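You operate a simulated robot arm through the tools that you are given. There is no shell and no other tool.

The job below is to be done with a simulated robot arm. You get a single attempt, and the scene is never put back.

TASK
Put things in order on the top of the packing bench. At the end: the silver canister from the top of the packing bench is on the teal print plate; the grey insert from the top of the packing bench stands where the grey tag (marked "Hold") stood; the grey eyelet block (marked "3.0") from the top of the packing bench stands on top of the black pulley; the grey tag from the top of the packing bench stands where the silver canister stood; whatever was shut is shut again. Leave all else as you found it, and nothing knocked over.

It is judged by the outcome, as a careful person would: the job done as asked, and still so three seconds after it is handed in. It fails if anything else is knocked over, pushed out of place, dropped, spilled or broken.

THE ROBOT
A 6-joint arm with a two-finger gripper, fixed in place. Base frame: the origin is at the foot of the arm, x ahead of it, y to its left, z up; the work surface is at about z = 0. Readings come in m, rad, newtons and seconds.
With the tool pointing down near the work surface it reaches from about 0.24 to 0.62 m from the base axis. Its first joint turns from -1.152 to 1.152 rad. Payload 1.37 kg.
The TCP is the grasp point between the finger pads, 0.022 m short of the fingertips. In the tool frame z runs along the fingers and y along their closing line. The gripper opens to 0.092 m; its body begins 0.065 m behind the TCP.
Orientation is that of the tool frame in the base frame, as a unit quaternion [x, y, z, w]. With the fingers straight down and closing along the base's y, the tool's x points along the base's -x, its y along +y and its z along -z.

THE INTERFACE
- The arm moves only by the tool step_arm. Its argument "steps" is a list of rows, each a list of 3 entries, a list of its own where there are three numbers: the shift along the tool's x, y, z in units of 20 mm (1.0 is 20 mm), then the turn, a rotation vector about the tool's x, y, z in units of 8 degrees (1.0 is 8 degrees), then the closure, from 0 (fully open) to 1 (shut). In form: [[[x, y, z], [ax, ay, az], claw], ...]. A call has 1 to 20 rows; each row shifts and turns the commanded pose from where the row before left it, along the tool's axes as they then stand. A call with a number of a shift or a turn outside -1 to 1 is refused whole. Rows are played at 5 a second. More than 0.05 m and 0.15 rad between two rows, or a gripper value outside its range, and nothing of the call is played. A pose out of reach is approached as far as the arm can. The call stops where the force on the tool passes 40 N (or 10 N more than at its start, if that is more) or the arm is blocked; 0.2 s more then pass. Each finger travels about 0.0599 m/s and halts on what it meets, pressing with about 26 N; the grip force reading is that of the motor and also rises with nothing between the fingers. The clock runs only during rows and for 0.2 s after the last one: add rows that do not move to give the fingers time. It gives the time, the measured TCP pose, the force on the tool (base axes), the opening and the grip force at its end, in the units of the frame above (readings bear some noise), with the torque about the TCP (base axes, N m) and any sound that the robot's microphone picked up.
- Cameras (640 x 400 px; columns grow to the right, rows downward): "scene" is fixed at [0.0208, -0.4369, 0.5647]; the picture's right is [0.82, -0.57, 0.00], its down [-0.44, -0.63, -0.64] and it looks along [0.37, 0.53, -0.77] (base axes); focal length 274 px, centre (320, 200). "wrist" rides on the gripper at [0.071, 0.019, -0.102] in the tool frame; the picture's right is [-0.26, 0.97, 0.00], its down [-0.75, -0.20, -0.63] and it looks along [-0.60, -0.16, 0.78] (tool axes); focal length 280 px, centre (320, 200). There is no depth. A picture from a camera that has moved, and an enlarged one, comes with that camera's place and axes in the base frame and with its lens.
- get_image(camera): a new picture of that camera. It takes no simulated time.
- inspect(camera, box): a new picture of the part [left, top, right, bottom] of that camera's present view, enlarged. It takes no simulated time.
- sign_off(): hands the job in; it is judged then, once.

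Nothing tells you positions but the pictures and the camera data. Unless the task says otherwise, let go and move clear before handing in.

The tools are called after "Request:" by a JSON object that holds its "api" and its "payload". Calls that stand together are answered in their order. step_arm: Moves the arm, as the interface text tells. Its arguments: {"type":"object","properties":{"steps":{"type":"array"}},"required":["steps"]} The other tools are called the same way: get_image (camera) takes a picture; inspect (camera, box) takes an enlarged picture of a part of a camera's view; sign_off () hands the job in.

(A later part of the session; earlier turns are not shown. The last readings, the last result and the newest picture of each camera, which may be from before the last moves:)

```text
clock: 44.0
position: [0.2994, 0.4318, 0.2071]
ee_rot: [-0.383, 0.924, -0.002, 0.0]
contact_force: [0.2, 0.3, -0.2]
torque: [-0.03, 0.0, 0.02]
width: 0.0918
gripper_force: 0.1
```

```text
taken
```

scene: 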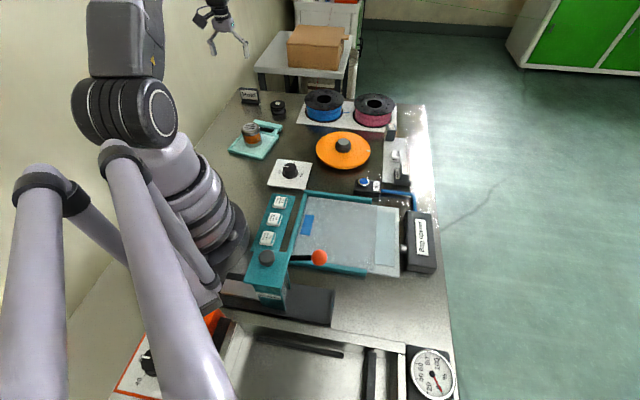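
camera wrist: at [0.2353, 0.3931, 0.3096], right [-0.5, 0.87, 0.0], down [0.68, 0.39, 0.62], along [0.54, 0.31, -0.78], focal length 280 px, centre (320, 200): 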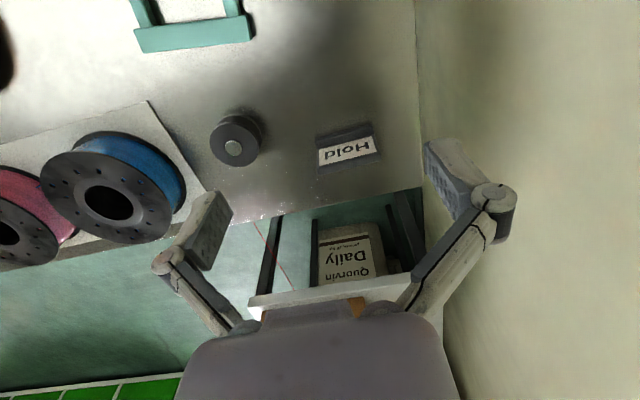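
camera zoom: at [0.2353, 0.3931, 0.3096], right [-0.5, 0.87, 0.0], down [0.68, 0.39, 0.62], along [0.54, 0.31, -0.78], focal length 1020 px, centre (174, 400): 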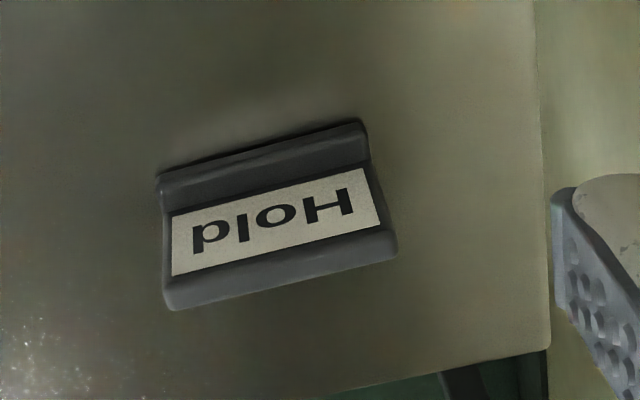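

The tag is at about (0.355, 0.499), with its long side along 136.5°, and the wall ~88 mm away. I'll align the yaw, narrow the fingers a little and move above it.

Request:
{"api": "step_arm", "payload": {"steps": [[[0, 0, 0], [0, 0, -0.17], 0.1], [[-0.877, 0.052, 0], [0, 0, 0], 0.1], [[-0.877, 0.052, 0], [0, 0, 0], 0.1], [[-0.877, 0.052, 0], [0, 0, 0], 0.1], [[-0.877, 0.052, 0], [0, 0, 0], 0.1], [[-0.877, 0.052, 0], [0, 0, 0], 0.1], [[0, 0, 1], [0, 0, 0], 0.1], [[0, 0, 1], [0, 0, 0], 0.1], [[0, 0, 1], [0, 0, 0], 0.1], [[0, 0, 0], [0, 0, 0], 0.1]]}}

Request:
{"api": "get_image", "payload": {"camera": "wrist"}}

Request:
{"api": "get_image", "payload": {"camera": "scene"}}

Request:
{"api": "inspect", "payload": {"camera": "wrist", "box": [240, 40, 400, 160]}}

```text
clock: 46.2
position: [0.3559, 0.499, 0.1461]
ee_rot: [-0.394, 0.919, -0.001, 0.0]
contact_force: [-0.1, 0.1, 0.6]
torque: [0.0, 0.01, 0.01]
width: 0.0828
gripper_force: 0.1
```

```text
taken
camera wrist: at [0.2928, 0.4586, 0.2487], right [-0.52, 0.86, 0.0], down [0.67, 0.41, 0.62], along [0.53, 0.32, -0.78], focal length 280 px, centre (320, 200)
```

wrist: 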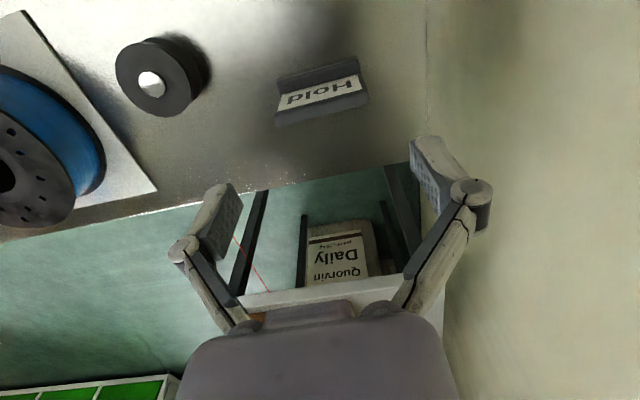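

```text
taken
```

scene: 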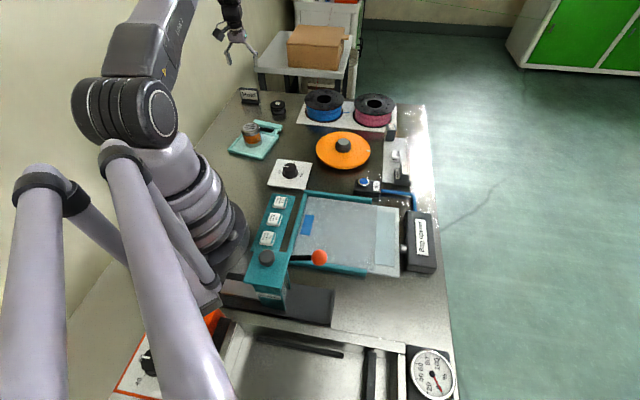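

```text
3.33 times, centred on (320, 100) of wrist
camera zoom: at [0.2928, 0.4586, 0.2487], right [-0.52, 0.86, 0.0], down [0.67, 0.41, 0.62], along [0.53, 0.32, -0.78], focal length 935 px, centre (320, 533)
```

zoom: 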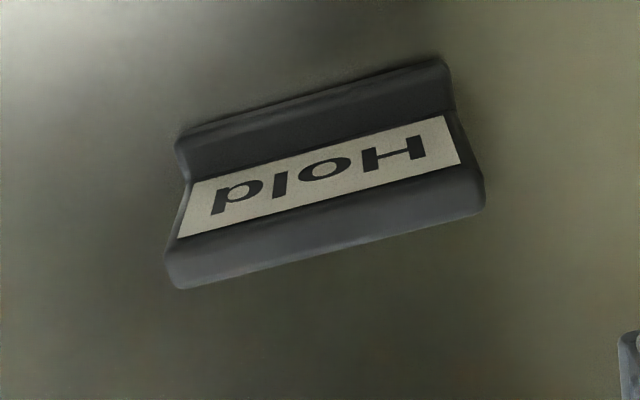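

I'm centred over the tag to within about a millimetre, with matching yaw. Descending now.

Request:
{"api": "step_arm", "payload": {"steps": [[[0, 0, 1], [0, 0, 0], 0.1], [[0, 0, 1], [0, 0, 0], 0.1], [[0, 0, 1], [0, 0, 0], 0.1], [[0, 0, 1], [0, 0, 0], 0.1], [[0, 0, 0], [0, 0, 0], 0.1]]}}

Request:
{"api": "get_image", "payload": {"camera": "wrist"}}

Request:
{"api": "inspect", "payload": {"camera": "scene", "box": [210, 40, 310, 130]}}

```text
clock: 47.4
position: [0.3555, 0.4966, 0.067]
ee_rot: [-0.394, 0.919, -0.001, 0.001]
contact_force: [-0.7, 0.1, 0.3]
torque: [-0.03, 0.03, -0.02]
width: 0.0826
gripper_force: 0.2
```

```text
taken
camera wrist: at [0.2933, 0.4582, 0.1689], right [-0.52, 0.86, 0.0], down [0.67, 0.41, 0.63], along [0.54, 0.32, -0.78], focal length 280 px, centre (320, 200)
```

wrist: 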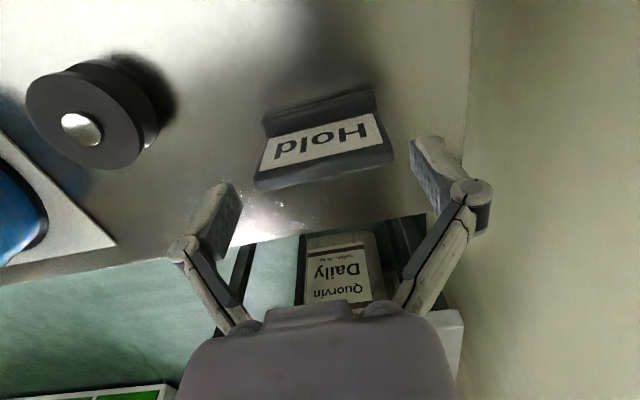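

```text
4.44 times, centred on (260, 85) of scene
camera zoom: at [0.0208, -0.4369, 0.5647], right [0.82, -0.57, 0.0], down [-0.44, -0.63, -0.64], along [0.37, 0.53, -0.77], focal length 1218 px, centre (587, 711)
```

zoom: 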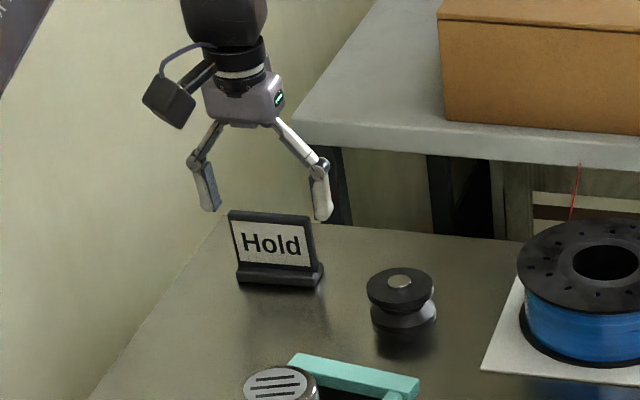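

The tag sits well between the fingers and the wall clearance is fine. I'm lowering the last 37 mm and closing.

Request:
{"api": "step_arm", "payload": {"steps": [[[0, 0, 0.95], [0, 0, 0], 0.1], [[0, 0, 0.9], [0, 0, 0], 0.1], [[0, 0, 0], [0, 0, 0], 0.1]]}}

Request:
{"api": "get_image", "payload": {"camera": "wrist"}}

Request:
{"api": "inspect", "payload": {"camera": "scene", "box": [210, 60, 300, 130]}}

```text
clock: 48.2
position: [0.3566, 0.498, 0.0298]
ee_rot: [-0.394, 0.919, -0.001, -0.001]
contact_force: [-0.1, 0.2, 0.5]
torque: [0.0, 0.0, 0.02]
width: 0.083
gripper_force: 0.1
```

```text
taken
camera wrist: at [0.2928, 0.4586, 0.132], right [-0.52, 0.86, 0.0], down [0.67, 0.41, 0.63], along [0.54, 0.32, -0.78], focal length 280 px, centre (320, 200)
```

wrist: 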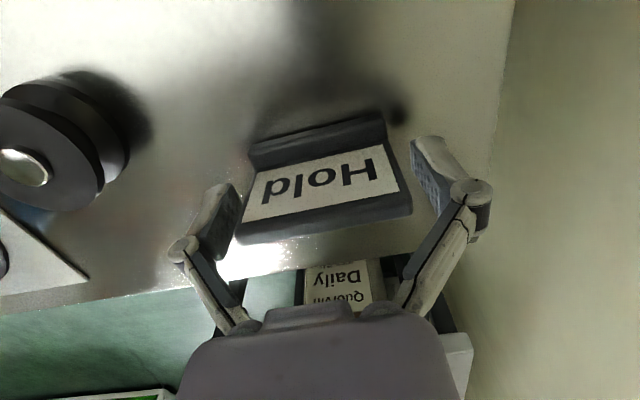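

```text
5.71 times, centred on (255, 95) of scene
camera zoom: at [0.0208, -0.4369, 0.5647], right [0.82, -0.57, 0.0], down [-0.44, -0.63, -0.64], along [0.37, 0.53, -0.77], focal length 1566 px, centre (691, 800)
```

zoom: 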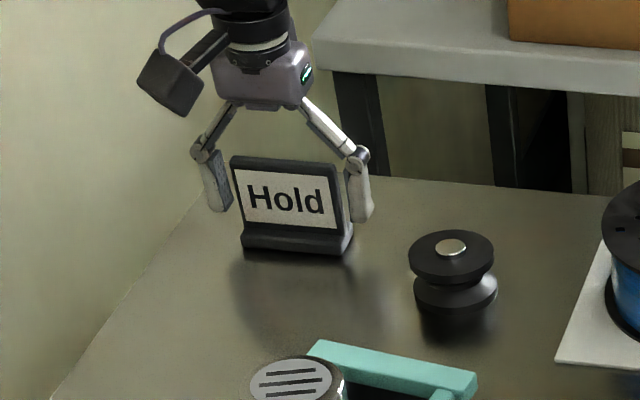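

The tag is between the pads. Closing on its sides.

Request:
{"api": "step_arm", "payload": {"steps": [[[0, 0, 0], [0, 0, 0], 0.18], [[0, 0, 0], [0, 0, 0], 0.25], [[0, 0, 0], [0, 0, 0], 0.4], [[0, 0, 0], [0, 0, 0], 1], [[0, 0, 0], [0, 0, 0], 1], [[0, 0, 0], [0, 0, 0], 1]]}}

Request:
{"api": "get_image", "payload": {"camera": "wrist"}}

Request:
{"api": "inspect", "payload": {"camera": "scene", "box": [210, 60, 300, 130]}}

```text
clock: 49.6
position: [0.3573, 0.4974, 0.0306]
ee_rot: [-0.394, 0.919, -0.001, 0.0]
contact_force: [-0.7, -1.1, 3.9]
torque: [-0.07, 0.04, 0.03]
width: 0.069
gripper_force: 26.2
```

```text
taken
camera wrist: at [0.2929, 0.4586, 0.1323], right [-0.52, 0.86, 0.0], down [0.67, 0.41, 0.63], along [0.54, 0.32, -0.78], focal length 280 px, centre (320, 200)
```

wrist: 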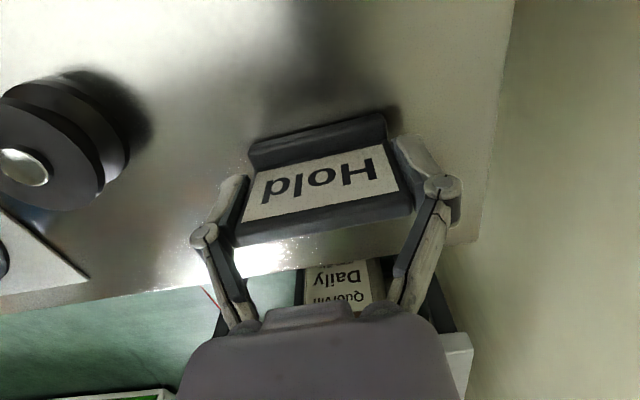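

```text
5.71 times, centred on (255, 95) of scene
camera zoom: at [0.0208, -0.4369, 0.5646], right [0.82, -0.57, 0.0], down [-0.44, -0.63, -0.64], along [0.37, 0.53, -0.77], focal length 1566 px, centre (691, 800)
```

zoom: 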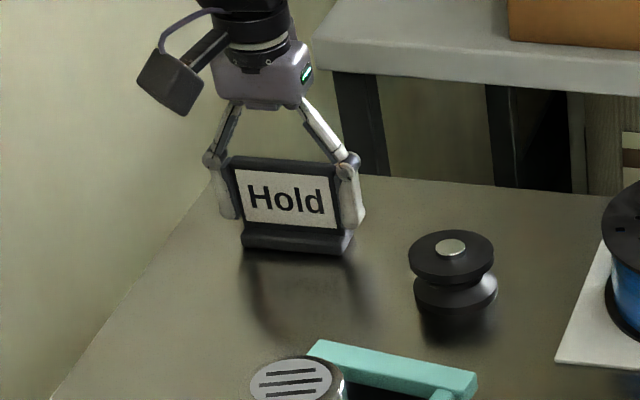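

The tag is held at 69 mm opening and 26 N. Lifting it straight up.

Request:
{"api": "step_arm", "payload": {"steps": [[[0, 0, -0.2], [0, 0, 0], 1], [[0, 0, -0.5], [0, 0, 0], 1], [[0, 0, -0.8], [0, 0, 0], 1], [[0, 0, -1], [0, 0, 0], 1], [[0, 0, -1], [0, 0, 0], 1], [[0, 0, -1], [0, 0, 0], 1], [[0, 0, -1], [0, 0, 0], 1], [[0, 0, -1], [0, 0, 0], 1], [[0, 0, -1], [0, 0, 0], 1], [[0, 0, -1], [0, 0, 0], 1], [[0, 0, -1], [0, 0, 0], 1]]}}

Request:
{"api": "get_image", "payload": {"camera": "wrist"}}

Request:
{"api": "inspect", "payload": {"camera": "scene", "box": [190, 0, 320, 130]}}

```text
clock: 52.0
position: [0.3569, 0.4985, 0.2204]
ee_rot: [-0.394, 0.919, -0.002, 0.0]
contact_force: [-0.2, -0.5, -0.6]
torque: [-0.01, 0.04, 0.0]
width: 0.0689
gripper_force: 26.0
```

```text
taken
camera wrist: at [0.2933, 0.4583, 0.323], right [-0.52, 0.86, 0.0], down [0.67, 0.41, 0.62], along [0.54, 0.32, -0.78], focal length 280 px, centre (320, 200)
```

wrist: 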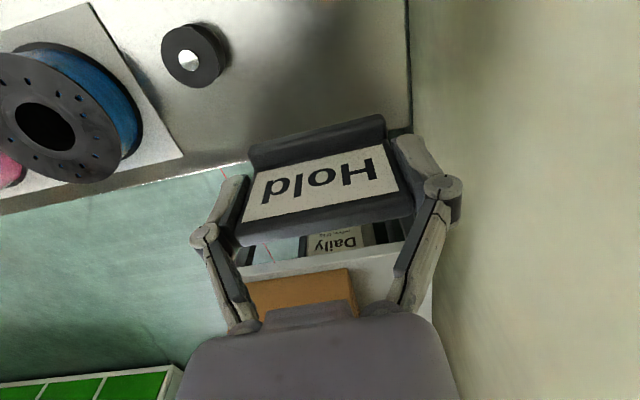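

```text
3.08 times, centred on (255, 65) of scene
camera zoom: at [0.0208, -0.4369, 0.5647], right [0.82, -0.57, 0.0], down [-0.44, -0.63, -0.64], along [0.37, 0.53, -0.77], focal length 843 px, centre (520, 615)
```

zoom: 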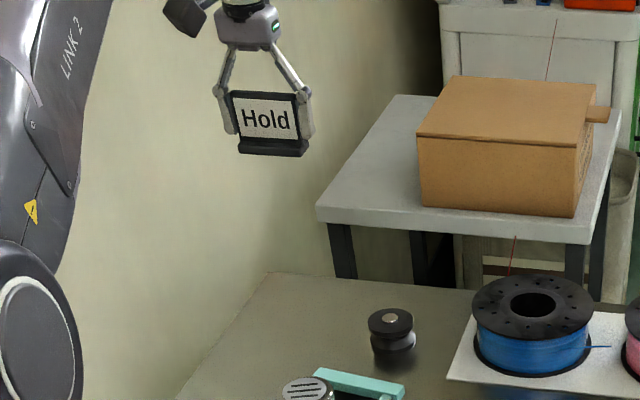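

The tag is upright in the grip. I'm retracting towards a safe radius and beginning the arc to the canister's old spot.

Request:
{"api": "step_arm", "payload": {"steps": [[[0.897, -0.126, 0], [0, 0, 0], 1], [[0.897, -0.126, 0], [0, 0, 0], 1], [[0.897, -0.126, 0], [0, 0, 0], 1], [[0.897, -0.126, 0], [0, 0, 0], 1], [[0.897, -0.126, 0], [0, 0, 0], 1], [[0.897, -0.126, 0], [0, 0, 0], 1], [[0.897, -0.126, 0], [0, 0, 0], 1], [[0.897, -0.126, 0], [0, 0, 0], 1], [[0.897, -0.126, 0], [0, 0, 0], 1], [[-0.115, -0.975, 0], [0, 0, 0.3125], 1], [[-0.115, -0.975, 0], [0, 0, 0.3125], 1], [[-0.115, -0.975, 0], [0, 0, 0.3125], 1], [[-0.115, -0.975, 0], [0, 0, 0.3125], 1], [[-0.115, -0.975, 0], [0, 0, 0.3125], 1], [[-0.115, -0.975, 0], [0, 0, 0.3125], 1], [[-0.115, -0.975, 0], [0, 0, 0.3125], 1], [[-0.115, -0.975, 0], [0, 0, 0.3125], 1], [[-0.115, -0.975, 0], [0, 0, 0.3125], 1], [[-0.115, -0.975, 0], [0, 0, 0.3125], 1]]}}

Request:
{"api": "step_arm", "payload": {"steps": [[[-0.115, -0.975, 0], [0, 0, 0.3125], 1], [[-0.115, -0.975, 0], [0, 0, 0.3125], 1], [[-0.115, -0.975, 0], [0, 0, 0.3125], 1], [[-0.115, -0.975, 0], [0, 0, 0.3125], 1], [[-0.115, -0.975, 0], [0, 0, 0.3125], 1], [[-0.115, -0.975, 0], [0, 0, 0.3125], 1], [[-0.115, -0.975, 0], [0, 0, 0.3125], 1], [[-0.115, -0.975, 0], [0, 0, 0.3125], 1], [[-0.115, -0.975, 0], [0, 0, 0.3125], 1], [[-0.115, -0.975, 0], [0, 0, 0.3125], 1], [[-0.115, -0.975, 0], [0, 0, 0.3125], 1], [[-0.115, -0.975, 0], [0, 0, 0.3125], 1], [[-0.115, -0.975, 0], [0, 0, 0.3125], 1], [[-0.115, -0.975, 0], [0, 0, 0.3125], 1], [[-0.115, -0.975, 0], [0, 0, 0.3125], 1], [[-0.115, -0.975, 0], [0, 0, 0.3125], 1], [[-0.115, -0.975, 0], [0, 0, 0.3125], 1], [[-0.115, -0.975, 0], [0, 0, 0.3125], 1], [[-0.115, -0.975, 0], [0, 0, 0.3125], 1], [[-0.115, -0.975, 0], [0, 0, 0.3125], 1]]}}

Request:
{"api": "get_image", "payload": {"camera": "wrist"}}

```text
clock: 56.0
position: [0.393, 0.2204, 0.2202]
ee_rot: [-0.186, 0.983, 0.0, 0.0]
contact_force: [-0.2, -0.2, -0.5]
torque: [0.01, 0.02, -0.03]
width: 0.069
gripper_force: 26.1
```

```text
clock: 60.2
position: [0.4208, -0.1582, 0.2212]
ee_rot: [0.247, 0.969, -0.001, 0.001]
contact_force: [-1.3, -0.4, -1.0]
torque: [-0.02, 0.01, -0.01]
width: 0.0691
gripper_force: 26.3
```

```text
taken
camera wrist: at [0.3667, -0.1093, 0.3226], right [0.69, 0.72, 0.0], down [0.56, -0.54, 0.63], along [0.45, -0.43, -0.78], focal length 280 px, centre (320, 200)
```

wrist: 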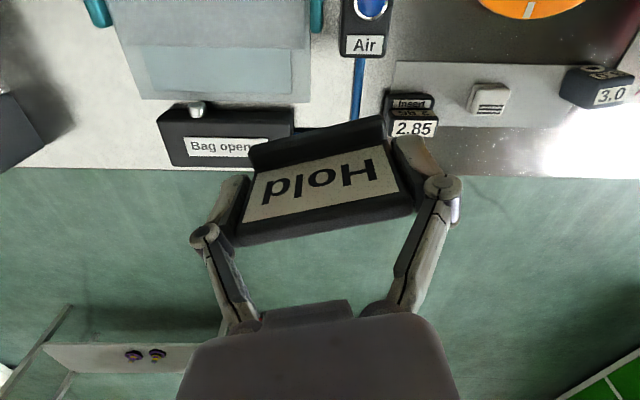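

The tag is steady in transit. I'm finishing the arc and then turning to the yaw I used for the canister.

Request:
{"api": "step_arm", "payload": {"steps": [[[-0.115, -0.975, 0], [0, 0, 0.3125], 1], [[-0.115, -0.975, 0], [0, 0, 0.3125], 1], [[-0.115, -0.975, 0], [0, 0, 0.3125], 1], [[-0.115, -0.975, 0], [0, 0, 0.3125], 1], [[-0.115, -0.975, 0], [0, 0, 0.3125], 1], [[-0.115, -0.975, 0], [0, 0, 0.3125], 1], [[-0.115, -0.975, 0], [0, 0, 0.3125], 1], [[-0.115, -0.975, 0], [0, 0, 0.3125], 1], [[-0.115, -0.975, 0], [0, 0, 0.3125], 1], [[-0.115, -0.975, 0], [0, 0, 0.3125], 1], [[-0.115, -0.975, 0], [0, 0, 0.3125], 1], [[-0.115, -0.975, 0], [0, 0, 0.3125], 1], [[-0.115, -0.975, 0], [0, 0, 0.3125], 1], [[-0.115, -0.975, 0], [0, 0, 0.3125], 1]]}}

Request:
{"api": "step_arm", "payload": {"steps": [[[0, 0, 0], [0, 0, 1], 1], [[0, 0, 0], [0, 0, 1], 1], [[0, 0, 0], [0, 0, 1], 1], [[0, 0, 0], [0, 0, 1], 1], [[0, 0, 0], [0, 0, 1], 1], [[0, 0, 0], [0, 0, 1], 1], [[0, 0, 0], [0, 0, 1], 1], [[0, 0, 0], [0, 0, 1], 1], [[0, 0, 0], [0, 0, 1], 1], [[0, 0, 0], [0, 0, 0], 1]]}}

Request:
{"api": "get_image", "payload": {"camera": "wrist"}}

Request:
{"api": "get_image", "payload": {"camera": "scene"}}

```text
clock: 63.2
position: [0.2546, -0.3708, 0.2221]
ee_rot: [0.527, 0.85, 0.0, 0.001]
contact_force: [-0.9, -0.1, -0.2]
torque: [0.0, 0.0, -0.02]
width: 0.069
gripper_force: 26.0
```

```text
clock: 65.4
position: [0.2537, -0.3713, 0.2214]
ee_rot: [0.926, 0.377, -0.001, 0.002]
contact_force: [0.4, -0.4, -1.2]
torque: [0.0, -0.02, -0.01]
width: 0.0691
gripper_force: 26.1
```

```text
taken
camera wrist: at [0.3171, -0.3372, 0.3231], right [0.49, -0.87, 0.0], down [-0.68, -0.38, 0.63], along [-0.55, -0.3, -0.78], focal length 280 px, centre (320, 200)
```

wrist: 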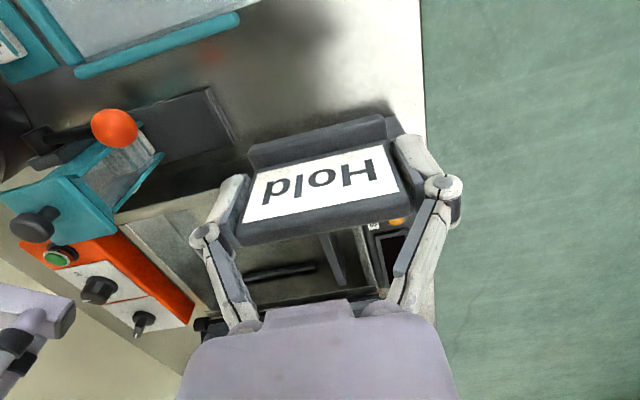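

```text
taken
```

scene: 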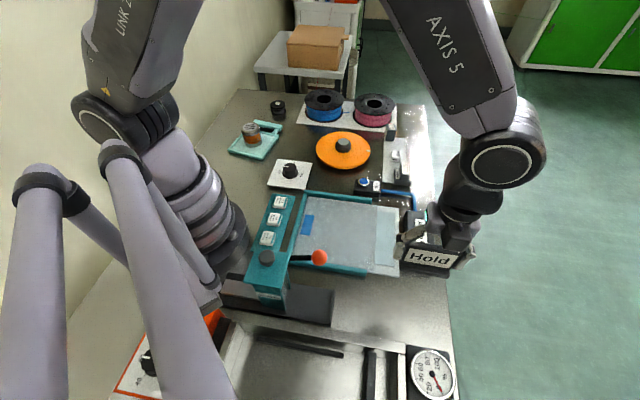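

The tag is over the canister's old place and hanging true. I'll look closely at it in the scene view before lowering.

Request:
{"api": "inspect", "payload": {"camera": "scene", "box": [380, 200, 490, 290]}}

```text
4.44 times, centred on (435, 245) of scene
camera zoom: at [0.0208, -0.4369, 0.5647], right [0.82, -0.57, 0.0], down [-0.44, -0.63, -0.64], along [0.37, 0.53, -0.77], focal length 1218 px, centre (-191, 0)
```

zoom: 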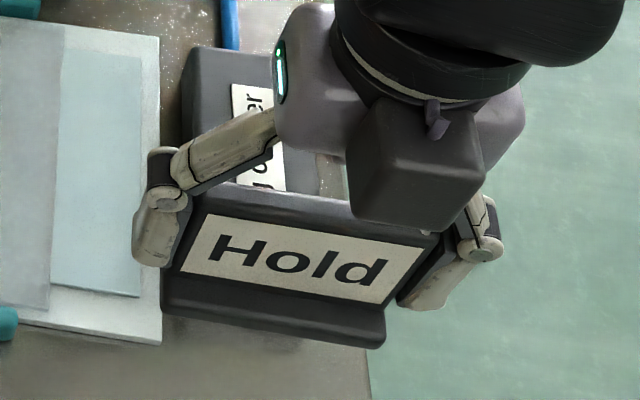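

The sign is double-faced and upright. I'll shift the last ~13 mm to the canister's exact spot and lower to just above the bench.

Request:
{"api": "step_arm", "payload": {"steps": [[[-0.64, -0.04, 0], [0, 0, 0], 1], [[0, 0, 0], [0, 0, 0], 1], [[0, 0, 1], [0, 0, 0], 1], [[0, 0, 1], [0, 0, 0], 1], [[0, 0, 1], [0, 0, 0], 1], [[0, 0, 1], [0, 0, 0], 1], [[0, 0, 1], [0, 0, 0], 1], [[0, 0, 1], [0, 0, 0], 1], [[0, 0, 1], [0, 0, 0], 1], [[0, 0, 0.8], [0, 0, 0], 1], [[0, 0, 0], [0, 0, 0], 1]]}}

Request:
{"api": "get_image", "payload": {"camera": "wrist"}}

Request:
{"api": "inspect", "payload": {"camera": "scene", "box": [350, 230, 470, 350]}}

```text
clock: 67.8
position: [0.2441, -0.3809, 0.0652]
ee_rot: [0.926, 0.378, 0.001, 0.001]
contact_force: [0.4, -0.6, -0.3]
torque: [0.0, 0.0, 0.0]
width: 0.069
gripper_force: 26.1
```

```text
taken
camera wrist: at [0.307, -0.3463, 0.1669], right [0.49, -0.87, 0.0], down [-0.68, -0.38, 0.63], along [-0.55, -0.31, -0.78], focal length 280 px, centre (320, 200)
```

wrist: 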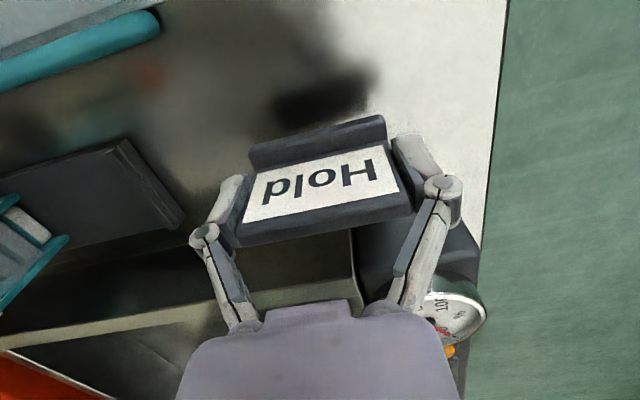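

```text
3.33 times, centred on (410, 290) of scene
camera zoom: at [0.0208, -0.4369, 0.5647], right [0.82, -0.57, 0.0], down [-0.44, -0.63, -0.64], along [0.37, 0.53, -0.77], focal length 913 px, centre (20, -100)
```

zoom: 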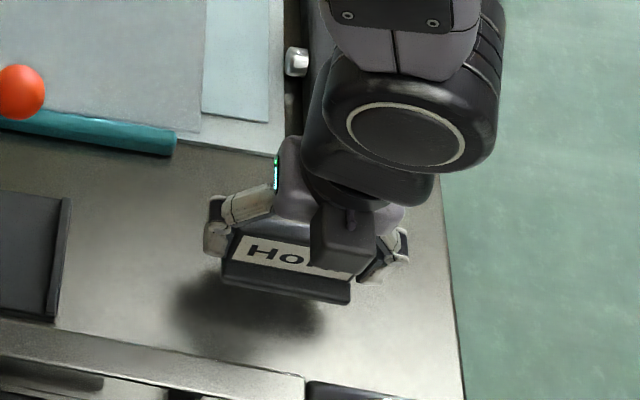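

The position matches the canister's spot. I'm lowering slowly to touch down.

Request:
{"api": "step_arm", "payload": {"steps": [[[0, 0, 0.7], [0, 0, 0], 1], [[0, 0, 0.6], [0, 0, 0], 1], [[0, 0, 0.2], [0, 0, 0], 1], [[0, 0, 0], [0, 0, 0], 1]]}}

Request:
{"api": "step_arm", "payload": {"steps": [[[0, 0, 0.1], [0, 0, 0], 1], [[0, 0, 0], [0, 0, 0], 1]]}}

Request:
{"api": "step_arm", "payload": {"steps": [[[0, 0, 0.05], [0, 0, 0], 1], [[0, 0, 0], [0, 0, 0], 1]]}}

```text
clock: 68.8
position: [0.2444, -0.3799, 0.0361]
ee_rot: [0.926, 0.378, 0.0, 0.0]
contact_force: [-0.1, -0.7, -0.6]
torque: [-0.02, -0.02, 0.01]
width: 0.069
gripper_force: 25.4
```

```text
clock: 69.4
position: [0.2451, -0.3804, 0.0329]
ee_rot: [0.926, 0.378, 0.0, 0.0]
contact_force: [-0.2, 0.2, 0.4]
torque: [-0.04, -0.02, -0.02]
width: 0.0694
gripper_force: 26.1
```

```text
clock: 70.0
position: [0.2451, -0.3799, 0.0321]
ee_rot: [0.926, 0.378, 0.001, 0.002]
contact_force: [0.2, 0.7, -0.7]
torque: [0.03, -0.01, -0.01]
width: 0.0692
gripper_force: 25.8
```

Still no contact. I'll continue down in 1 mm increments.

Request:
{"api": "step_arm", "payload": {"steps": [[[0, 0, 0.05], [0, 0, 0], 1], [[0, 0, 0], [0, 0, 0], 1]]}}

Request:
{"api": "step_arm", "payload": {"steps": [[[0, 0, 0.05], [0, 0, 0], 1], [[0, 0, 0], [0, 0, 0], 1]]}}

```text
clock: 70.6
position: [0.2453, -0.3804, 0.0307]
ee_rot: [0.926, 0.378, 0.001, 0.001]
contact_force: [0.0, 0.1, 0.5]
torque: [-0.01, 0.0, 0.01]
width: 0.0688
gripper_force: 26.5
```

```text
clock: 71.2
position: [0.244, -0.3795, 0.0313]
ee_rot: [0.926, 0.378, 0.0, 0.0]
contact_force: [-1.0, 0.4, 6.2]
torque: [0.18, 0.18, -0.05]
width: 0.0686
gripper_force: 26.1
```

It has touched down at about 6 N. I'm opening the fingers slowly.

Request:
{"api": "step_arm", "payload": {"steps": [[[0, 0, 0], [0, 0, 0], 0.22], [[0, 0, 0], [0, 0, 0], 0.18], [[0, 0, 0], [0, 0, 0], 0.14], [[0, 0, 0], [0, 0, 0], 0.08], [[0, 0, 0], [0, 0, 0], 0.08]]}}

Request:
{"api": "get_image", "payload": {"camera": "wrist"}}

Request:
{"api": "inspect", "payload": {"camera": "scene", "box": [350, 230, 470, 350]}}

```text
clock: 72.4
position: [0.2441, -0.3792, 0.0299]
ee_rot: [0.926, 0.378, 0.001, 0.001]
contact_force: [0.1, -0.2, 0.3]
torque: [0.01, 0.01, -0.01]
width: 0.0848
gripper_force: 0.0
```

```text
taken
camera wrist: at [0.3077, -0.3454, 0.1322], right [0.49, -0.87, 0.0], down [-0.68, -0.38, 0.63], along [-0.55, -0.31, -0.78], focal length 280 px, centre (320, 200)
```

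wrist: 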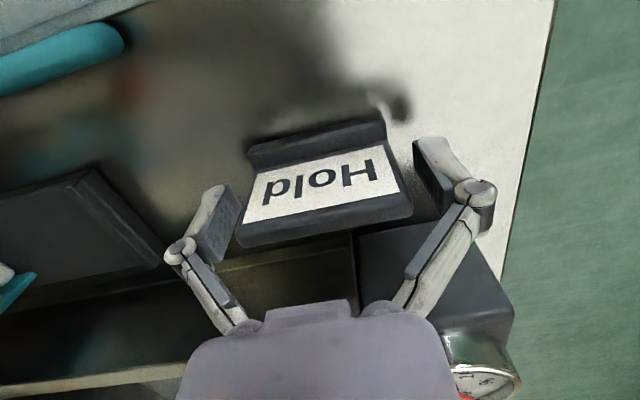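

```text
3.33 times, centred on (410, 290) of scene
camera zoom: at [0.0208, -0.4369, 0.5647], right [0.82, -0.57, 0.0], down [-0.44, -0.63, -0.64], along [0.37, 0.53, -0.77], focal length 913 px, centre (20, -100)
```

zoom: 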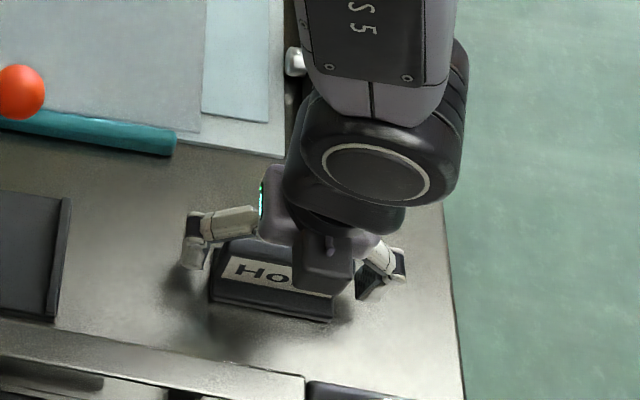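

The tag is released and standing upright. I'm rising straight up with the fingers clear.

Request:
{"api": "step_arm", "payload": {"steps": [[[0, 0, -0.4], [0, 0, 0], 0.05], [[0, 0, -0.8], [0, 0, 0], 0.05], [[0, 0, -1], [0, 0, 0], 0], [[0, 0, -1], [0, 0, 0], 0], [[0, 0, -1], [0, 0, 0], 0], [[0, 0, -1], [0, 0, 0], 0], [[0, 0, -1], [0, 0, 0], 0], [[0, 0, -1], [0, 0, 0], 0], [[0, 0, -1], [0, 0, 0], 0], [[0, 0, -1], [0, 0, 0], 0], [[0, 0, -0.8], [0, 0, 0], 0]]}}

Request:
{"api": "get_image", "payload": {"camera": "scene"}}

Request:
{"api": "get_image", "payload": {"camera": "wrist"}}

Request:
{"api": "inspect", "payload": {"camera": "scene", "box": [350, 270, 450, 350]}}

```text
clock: 74.8
position: [0.2437, -0.3796, 0.2305]
ee_rot: [0.926, 0.377, 0.0, 0.001]
contact_force: [0.4, 0.3, 0.3]
torque: [-0.04, 0.03, 0.0]
width: 0.0919
gripper_force: 0.0
```

```text
taken
```

scene: 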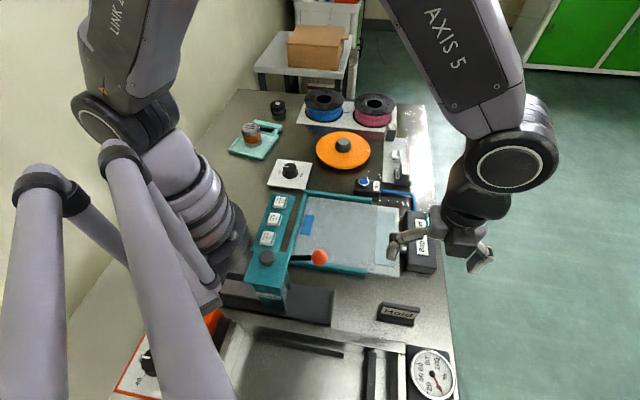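

```text
taken
camera wrist: at [0.3073, -0.3456, 0.3322], right [0.49, -0.87, 0.0], down [-0.68, -0.38, 0.63], along [-0.55, -0.31, -0.78], focal length 280 px, centre (320, 200)
```

wrist: 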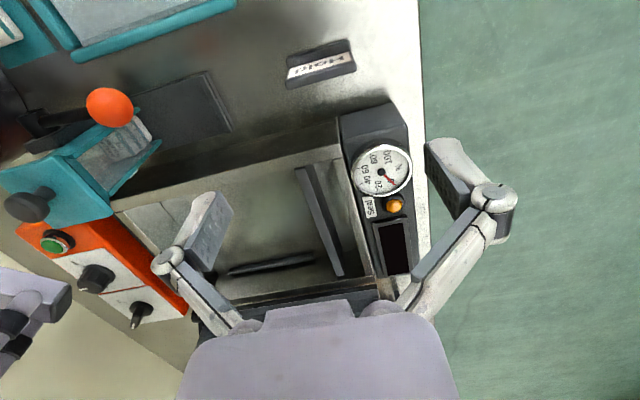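

```text
5.00 times, centred on (400, 310) of scene
camera zoom: at [0.0208, -0.4369, 0.5647], right [0.82, -0.57, 0.0], down [-0.44, -0.63, -0.64], along [0.37, 0.53, -0.77], focal length 1370 px, centre (-80, -350)
```

zoom: 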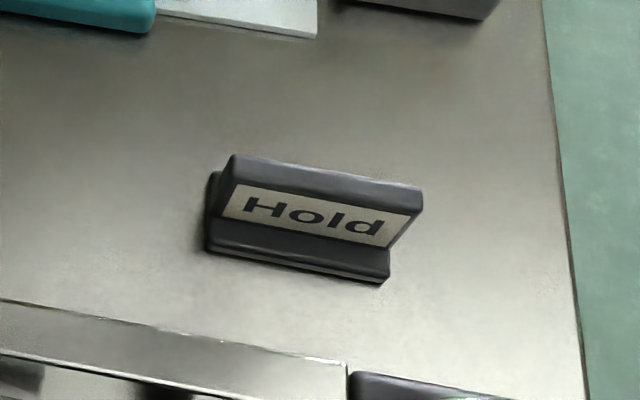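

The tag stands upright where the canister was. Next is the grey insert ("2.85"): I'll turn back and arc round to look at it from close by.

Request:
{"api": "step_arm", "payload": {"steps": [[[0, 0, 0], [0, 0, -1], 0], [[0, 0, 0], [0, 0, -1], 0], [[0, 0, 0], [0, 0, -1], 0], [[0, 0, 0], [0, 0, -1], 0], [[0, 0, 0], [0, 0, -1], 0], [[0, 0, 0], [0, 0, -1], 0], [[0, 0, 0], [0, 0, -1], 0], [[0, 0, 0], [0, 0, -1], 0], [[0, 0, 0], [0, 0, -1], 0]]}}

Request:
{"api": "step_arm", "payload": {"steps": [[[0.129, 0.973, 0], [0, 0, -0.3125], 0], [[0.129, 0.973, 0], [0, 0, -0.3125], 0], [[0.129, 0.973, 0], [0, 0, -0.3125], 0], [[0.129, 0.973, 0], [0, 0, -0.3125], 0], [[0.129, 0.973, 0], [0, 0, -0.3125], 0], [[0.129, 0.973, 0], [0, 0, -0.3125], 0], [[0.129, 0.973, 0], [0, 0, -0.3125], 0], [[0.129, 0.973, 0], [0, 0, -0.3125], 0], [[0.129, 0.973, 0], [0, 0, -0.3125], 0], [[0.129, 0.973, 0], [0, 0, -0.3125], 0], [[0.129, 0.973, 0], [0, 0, -0.3125], 0], [[0.129, 0.973, 0], [0, 0, -0.3125], 0], [[0.129, 0.973, 0], [0, 0, -0.3125], 0], [[0.129, 0.973, 0], [0, 0, -0.3125], 0], [[0.129, 0.973, 0], [0, 0, -0.3125], 0], [[0.129, 0.973, 0], [0, 0, -0.3125], 0], [[0.129, 0.973, 0], [0, 0, -0.3125], 0]]}}

Request:
{"api": "get_image", "payload": {"camera": "wrist"}}

Request:
{"api": "inspect", "payload": {"camera": "wrist", "box": [270, 90, 470, 220]}}

```text
clock: 76.8
position: [0.245, -0.3808, 0.2294]
ee_rot: [0.526, 0.851, -0.001, 0.0]
contact_force: [-0.5, -0.2, -0.2]
torque: [-0.03, 0.01, 0.0]
width: 0.0921
gripper_force: 0.0
```

```text
clock: 80.4
position: [0.4367, -0.1159, 0.231]
ee_rot: [0.183, 0.983, -0.001, 0.001]
contact_force: [0.6, -0.5, -0.4]
torque: [-0.01, 0.0, 0.02]
width: 0.092
gripper_force: 0.0
```

```text
taken
camera wrist: at [0.3761, -0.0731, 0.3319], right [0.59, 0.81, 0.0], down [0.63, -0.46, 0.63], along [0.5, -0.37, -0.78], focal length 280 px, centre (320, 200)
```

wrist: 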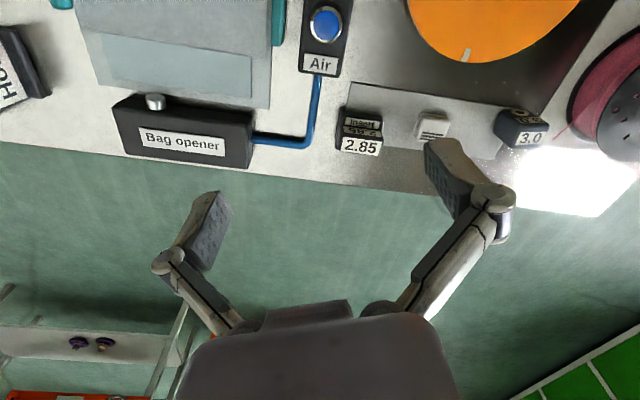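

```text
3.08 times, centred on (370, 155) of wrist
camera zoom: at [0.3761, -0.0731, 0.3319], right [0.59, 0.81, 0.0], down [0.63, -0.46, 0.63], along [0.5, -0.37, -0.78], focal length 863 px, centre (166, 338)
```

zoom: 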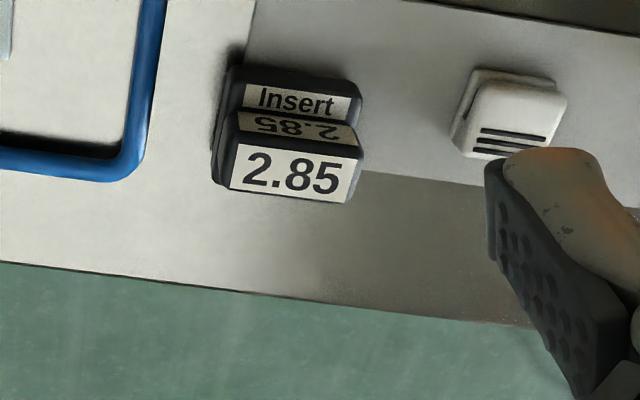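

The insert looks like a stepped block: a lower step marked "Insert" and a taller part marked "2.85". I'll check it from the scene side as well.

Request:
{"api": "inspect", "payload": {"camera": "scene", "box": [350, 110, 430, 200]}}

Request:
{"api": "get_image", "payload": {"camera": "scene"}}

```text
4.44 times, centred on (390, 155) of scene
camera zoom: at [0.0208, -0.4369, 0.5647], right [0.82, -0.57, 0.0], down [-0.44, -0.63, -0.64], along [0.37, 0.53, -0.77], focal length 1218 px, centre (9, 400)
```

zoom: 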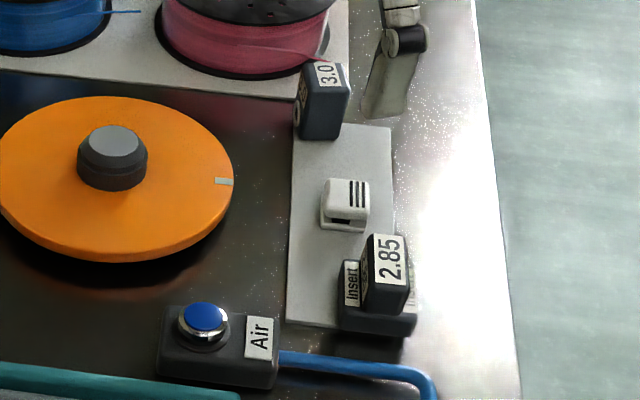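

```text
taken
```

scene: 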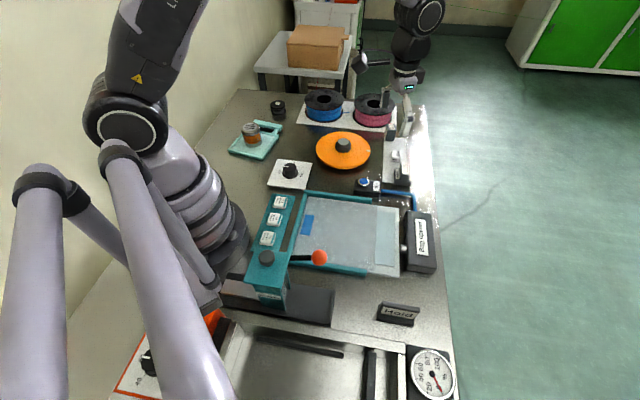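

The insert spans about 46 mm along the bench and 42 mm across, with its top at about 42 mm, centred near (0.528, -0.123). The white piece is ~45 mm away and the blue hose ~40 mm away. I'll align the gripper with it and move above.

Request:
{"api": "step_arm", "payload": {"steps": [[[0, 0, 0], [0, 0, 1], 0], [[0, 0, 0], [0, 0, 1], 0], [[0, 0, 0], [0, 0, 1], 0], [[-0.864, 0.746, 0], [0, 0, 0], 0.3], [[-0.864, 0.746, 0], [0, 0, 0], 0.3], [[-0.864, 0.746, 0], [0, 0, 0], 0.3], [[-0.864, 0.746, 0], [0, 0, 0], 0.3], [[0, 0, 0.8], [0, 0, 0], 0.3], [[0, 0, 0.8], [0, 0, 0], 0.3], [[0, 0, 0.8], [0, 0, 0], 0.3], [[0, 0, 0], [0, 0, 0], 0.3]]}}

Request:
{"api": "get_image", "payload": {"camera": "wrist"}}

Request:
{"api": "inspect", "payload": {"camera": "wrist", "box": [240, 40, 400, 160]}}

Request:
{"api": "inspect", "payload": {"camera": "scene", "box": [340, 70, 450, 200]}}

```text
clock: 82.8
position: [0.528, -0.1228, 0.1816]
ee_rot: [0.384, 0.924, -0.001, 0.001]
contact_force: [0.5, 0.3, -0.2]
torque: [0.01, -0.01, 0.02]
width: 0.0644
gripper_force: 0.0
```

```text
taken
camera wrist: at [0.4901, -0.0599, 0.2831], right [0.87, 0.5, 0.0], down [0.39, -0.68, 0.63], along [0.31, -0.54, -0.78], focal length 280 px, centre (320, 200)
```

wrist: 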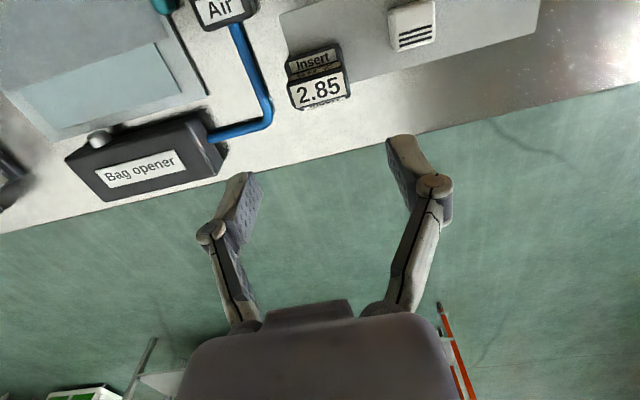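

```text
3.33 times, centred on (320, 100) of wrist
camera zoom: at [0.4901, -0.0599, 0.2831], right [0.87, 0.5, 0.0], down [0.39, -0.68, 0.63], along [0.31, -0.54, -0.78], focal length 935 px, centre (320, 533)
```

zoom: 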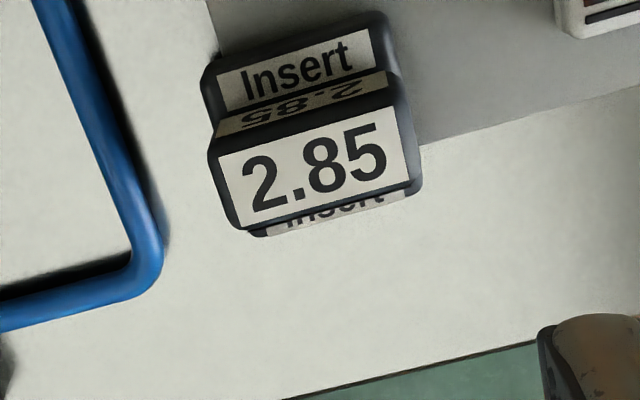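

```text
3.08 times, centred on (395, 135) of scene
camera zoom: at [0.0208, -0.4369, 0.5647], right [0.82, -0.57, 0.0], down [-0.44, -0.63, -0.64], along [0.37, 0.53, -0.77], focal length 843 px, centre (89, 400)
```

zoom: 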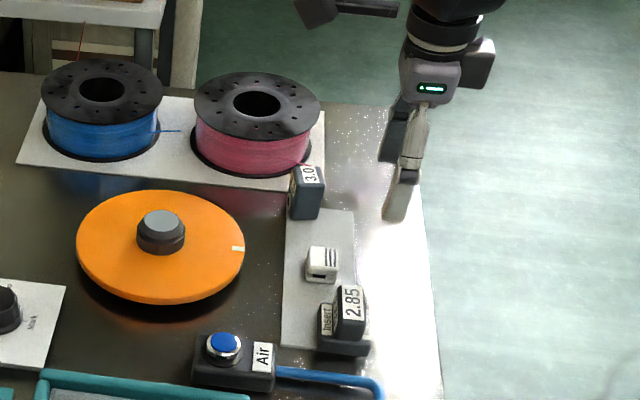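

From above it's an inverted-T block ~49 mm long, with its axis at about 46.5°. I'll make a 2 mm / 1.7° correction and descend partway.

Request:
{"api": "step_arm", "payload": {"steps": [[[0, -0.1, 0], [0, 0, -0.2], 0.3], [[0, 0, 1], [0, 0, 0], 0.3], [[0, 0, 1], [0, 0, 0], 0.3], [[0, 0, 1], [0, 0, 0], 0.3], [[0, 0, 1], [0, 0, 0], 0.3], [[0, 0, 1], [0, 0, 0], 0.3], [[0, 0, 0.5], [0, 0, 0], 0.3], [[0, 0, 0], [0, 0, 0], 0.3]]}}

Request:
{"api": "get_image", "payload": {"camera": "wrist"}}

Request:
{"api": "inspect", "payload": {"camera": "scene", "box": [350, 110, 440, 210]}}

```text
clock: 84.6
position: [0.5275, -0.1235, 0.0716]
ee_rot: [0.37, 0.929, -0.001, 0.0]
contact_force: [-0.2, -0.1, 0.2]
torque: [-0.04, -0.01, 0.03]
width: 0.0645
gripper_force: 0.0
```

```text
taken
camera wrist: at [0.4874, -0.0624, 0.1739], right [0.85, 0.52, 0.0], down [0.41, -0.67, 0.63], along [0.33, -0.53, -0.78], focal length 280 px, centre (320, 200)
```

wrist: 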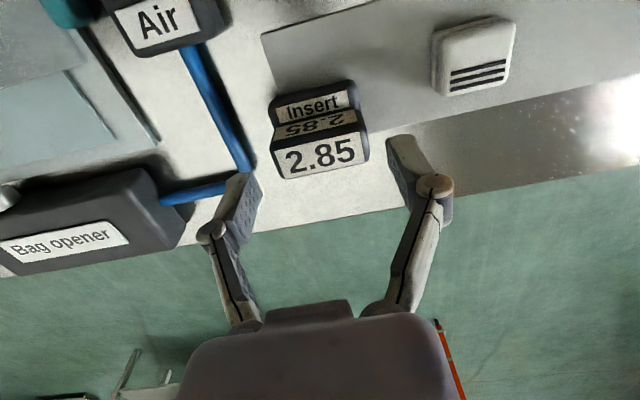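

```text
4.00 times, centred on (395, 160) of scene
camera zoom: at [0.0208, -0.4369, 0.5647], right [0.82, -0.57, 0.0], down [-0.44, -0.63, -0.64], along [0.37, 0.53, -0.77], focal length 1096 px, centre (20, 360)
```

zoom: 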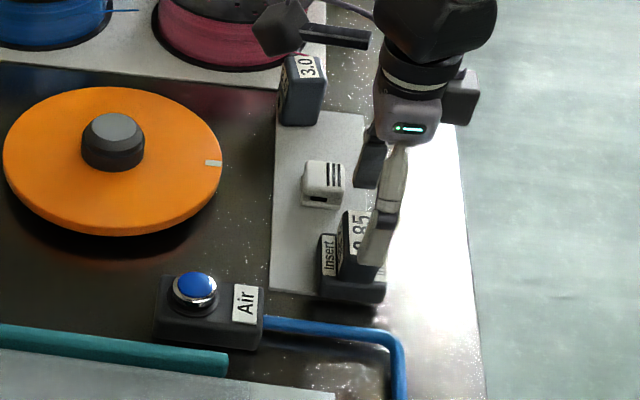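

I'm centred on the insert. The blue hose runs close to the left finger, so I'll look at that clearance before going lower.

Request:
{"api": "inspect", "payload": {"camera": "wrist", "box": [180, 60, 420, 240]}}

```text
2.22 times, centred on (300, 150) of wrist
camera zoom: at [0.4874, -0.0624, 0.1739], right [0.85, 0.52, 0.0], down [0.41, -0.67, 0.63], along [0.33, -0.53, -0.78], focal length 623 px, centre (364, 311)
```

zoom: 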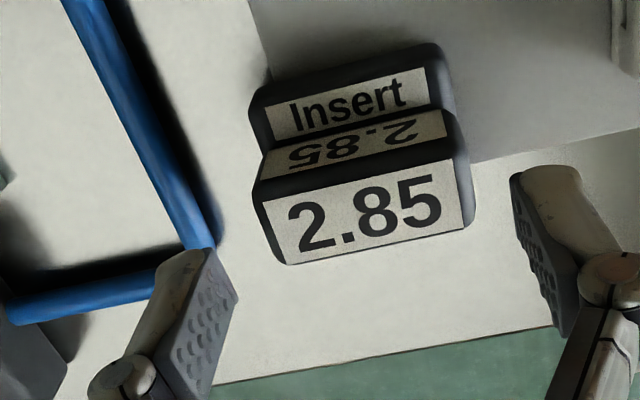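

With the fingers narrowed to about 58 mm, the left finger clears the hose by ~8 mm and still clears the insert. I'm narrowing and descending to grasp height.

Request:
{"api": "step_arm", "payload": {"steps": [[[0, 0, 0], [0, 0, 0], 0.37], [[0, 0, 0], [0, 0, 0], 0.37], [[0, 0, 0.95], [0, 0, 0], 0.37], [[0, 0, 0.95], [0, 0, 0], 0.37], [[0, 0, 0], [0, 0, 0], 0.37]]}}

Request:
{"api": "get_image", "payload": {"camera": "wrist"}}

Request:
{"api": "inspect", "payload": {"camera": "scene", "box": [350, 110, 440, 210]}}

```text
clock: 85.8
position: [0.5262, -0.1238, 0.0344]
ee_rot: [0.371, 0.929, -0.001, 0.001]
contact_force: [-0.8, 0.0, 0.2]
torque: [-0.04, 0.03, 0.0]
width: 0.0579
gripper_force: 0.0
```

```text
taken
camera wrist: at [0.4871, -0.0626, 0.1361], right [0.85, 0.52, 0.0], down [0.41, -0.67, 0.63], along [0.33, -0.53, -0.78], focal length 280 px, centre (320, 200)
```

wrist: 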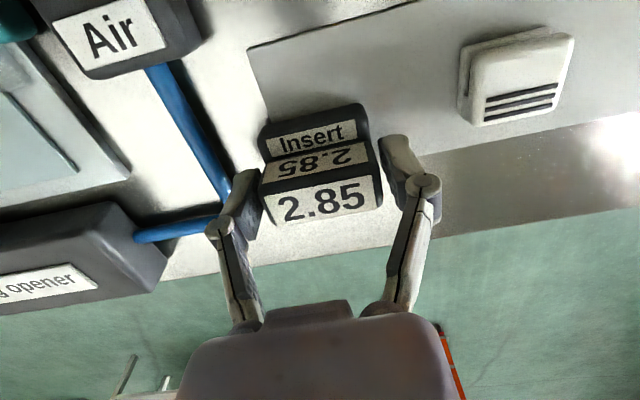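

```text
4.00 times, centred on (395, 160) of scene
camera zoom: at [0.0208, -0.4369, 0.5647], right [0.82, -0.57, 0.0], down [-0.44, -0.63, -0.64], along [0.37, 0.53, -0.77], focal length 1096 px, centre (20, 360)
```

zoom: 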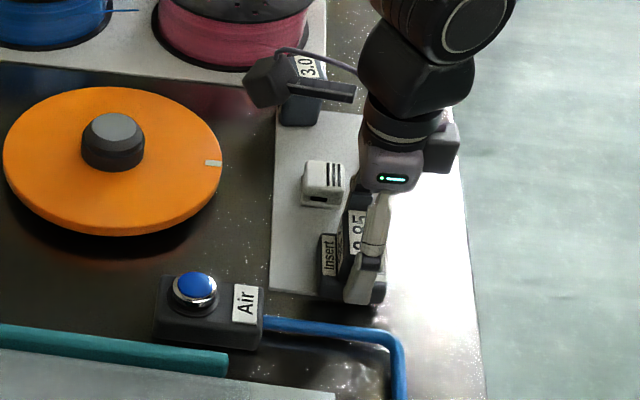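

The insert is between the pads. Closing.

Request:
{"api": "step_arm", "payload": {"steps": [[[0, 0, 0], [0, 0, 0], 0.42], [[0, 0, 0], [0, 0, 0], 0.47], [[0, 0, 0], [0, 0, 0], 0.6], [[0, 0, 0], [0, 0, 0], 1], [[0, 0, 0], [0, 0, 0], 1], [[0, 0, 0], [0, 0, 0], 1]]}}

Request:
{"api": "get_image", "payload": {"camera": "wrist"}}

```text
clock: 87.2
position: [0.5275, -0.1244, 0.0351]
ee_rot: [0.37, 0.929, 0.0, 0.001]
contact_force: [0.0, 1.2, 0.1]
torque: [0.03, -0.03, -0.02]
width: 0.0514
gripper_force: 25.8
```

```text
taken
camera wrist: at [0.4871, -0.0626, 0.1364], right [0.85, 0.52, 0.0], down [0.41, -0.67, 0.63], along [0.33, -0.53, -0.78], focal length 280 px, centre (320, 200)
```

wrist: 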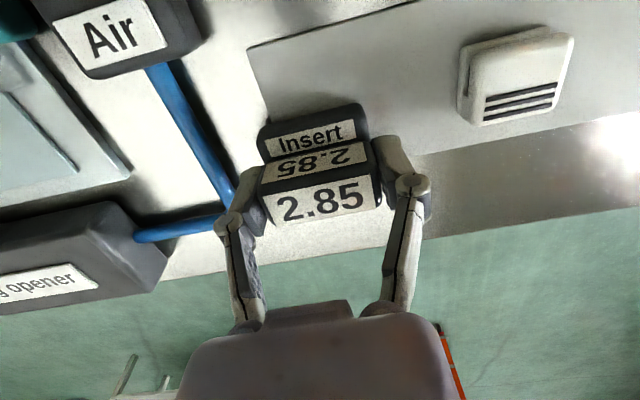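

Gripped at 51 mm and 26 N. Lifting gently.

Request:
{"api": "step_arm", "payload": {"steps": [[[0, 0, -0.2], [0, 0, 0], 1], [[0, 0, -0.5], [0, 0, 0], 1], [[0, 0, -0.8], [0, 0, 0], 1], [[0, 0, -1], [0, 0, 0], 1], [[0, 0, -1], [0, 0, 0], 1], [[0, 0, -1], [0, 0, 0], 1], [[0, 0, -1], [0, 0, 0], 1], [[0, 0, -1], [0, 0, 0], 1], [[0, 0, -1], [0, 0, 0], 1], [[0, 0, -1], [0, 0, 0], 1], [[0, 0, -1], [0, 0, 0], 1]]}}

Request:
{"api": "get_image", "payload": {"camera": "wrist"}}

Request:
{"api": "get_image", "payload": {"camera": "scene"}}

```text
clock: 89.6
position: [0.5257, -0.1218, 0.2233]
ee_rot: [0.371, 0.929, -0.001, 0.001]
contact_force: [-0.2, -0.1, 0.0]
torque: [0.02, 0.0, -0.02]
width: 0.0516
gripper_force: 25.9
```

```text
taken
camera wrist: at [0.4866, -0.062, 0.3263], right [0.85, 0.52, 0.0], down [0.41, -0.67, 0.63], along [0.33, -0.53, -0.78], focal length 280 px, centre (320, 200)
```

wrist: 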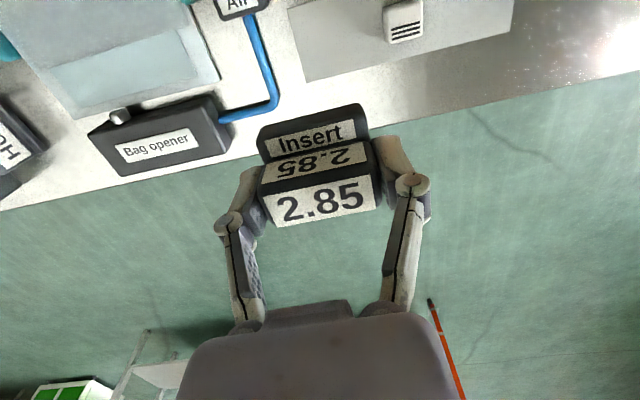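

```text
taken
```

scene: 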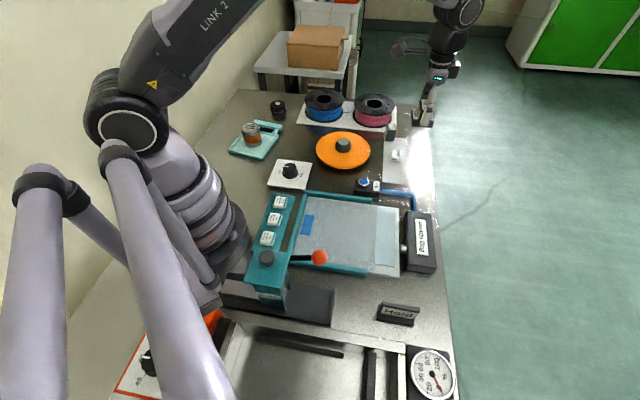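

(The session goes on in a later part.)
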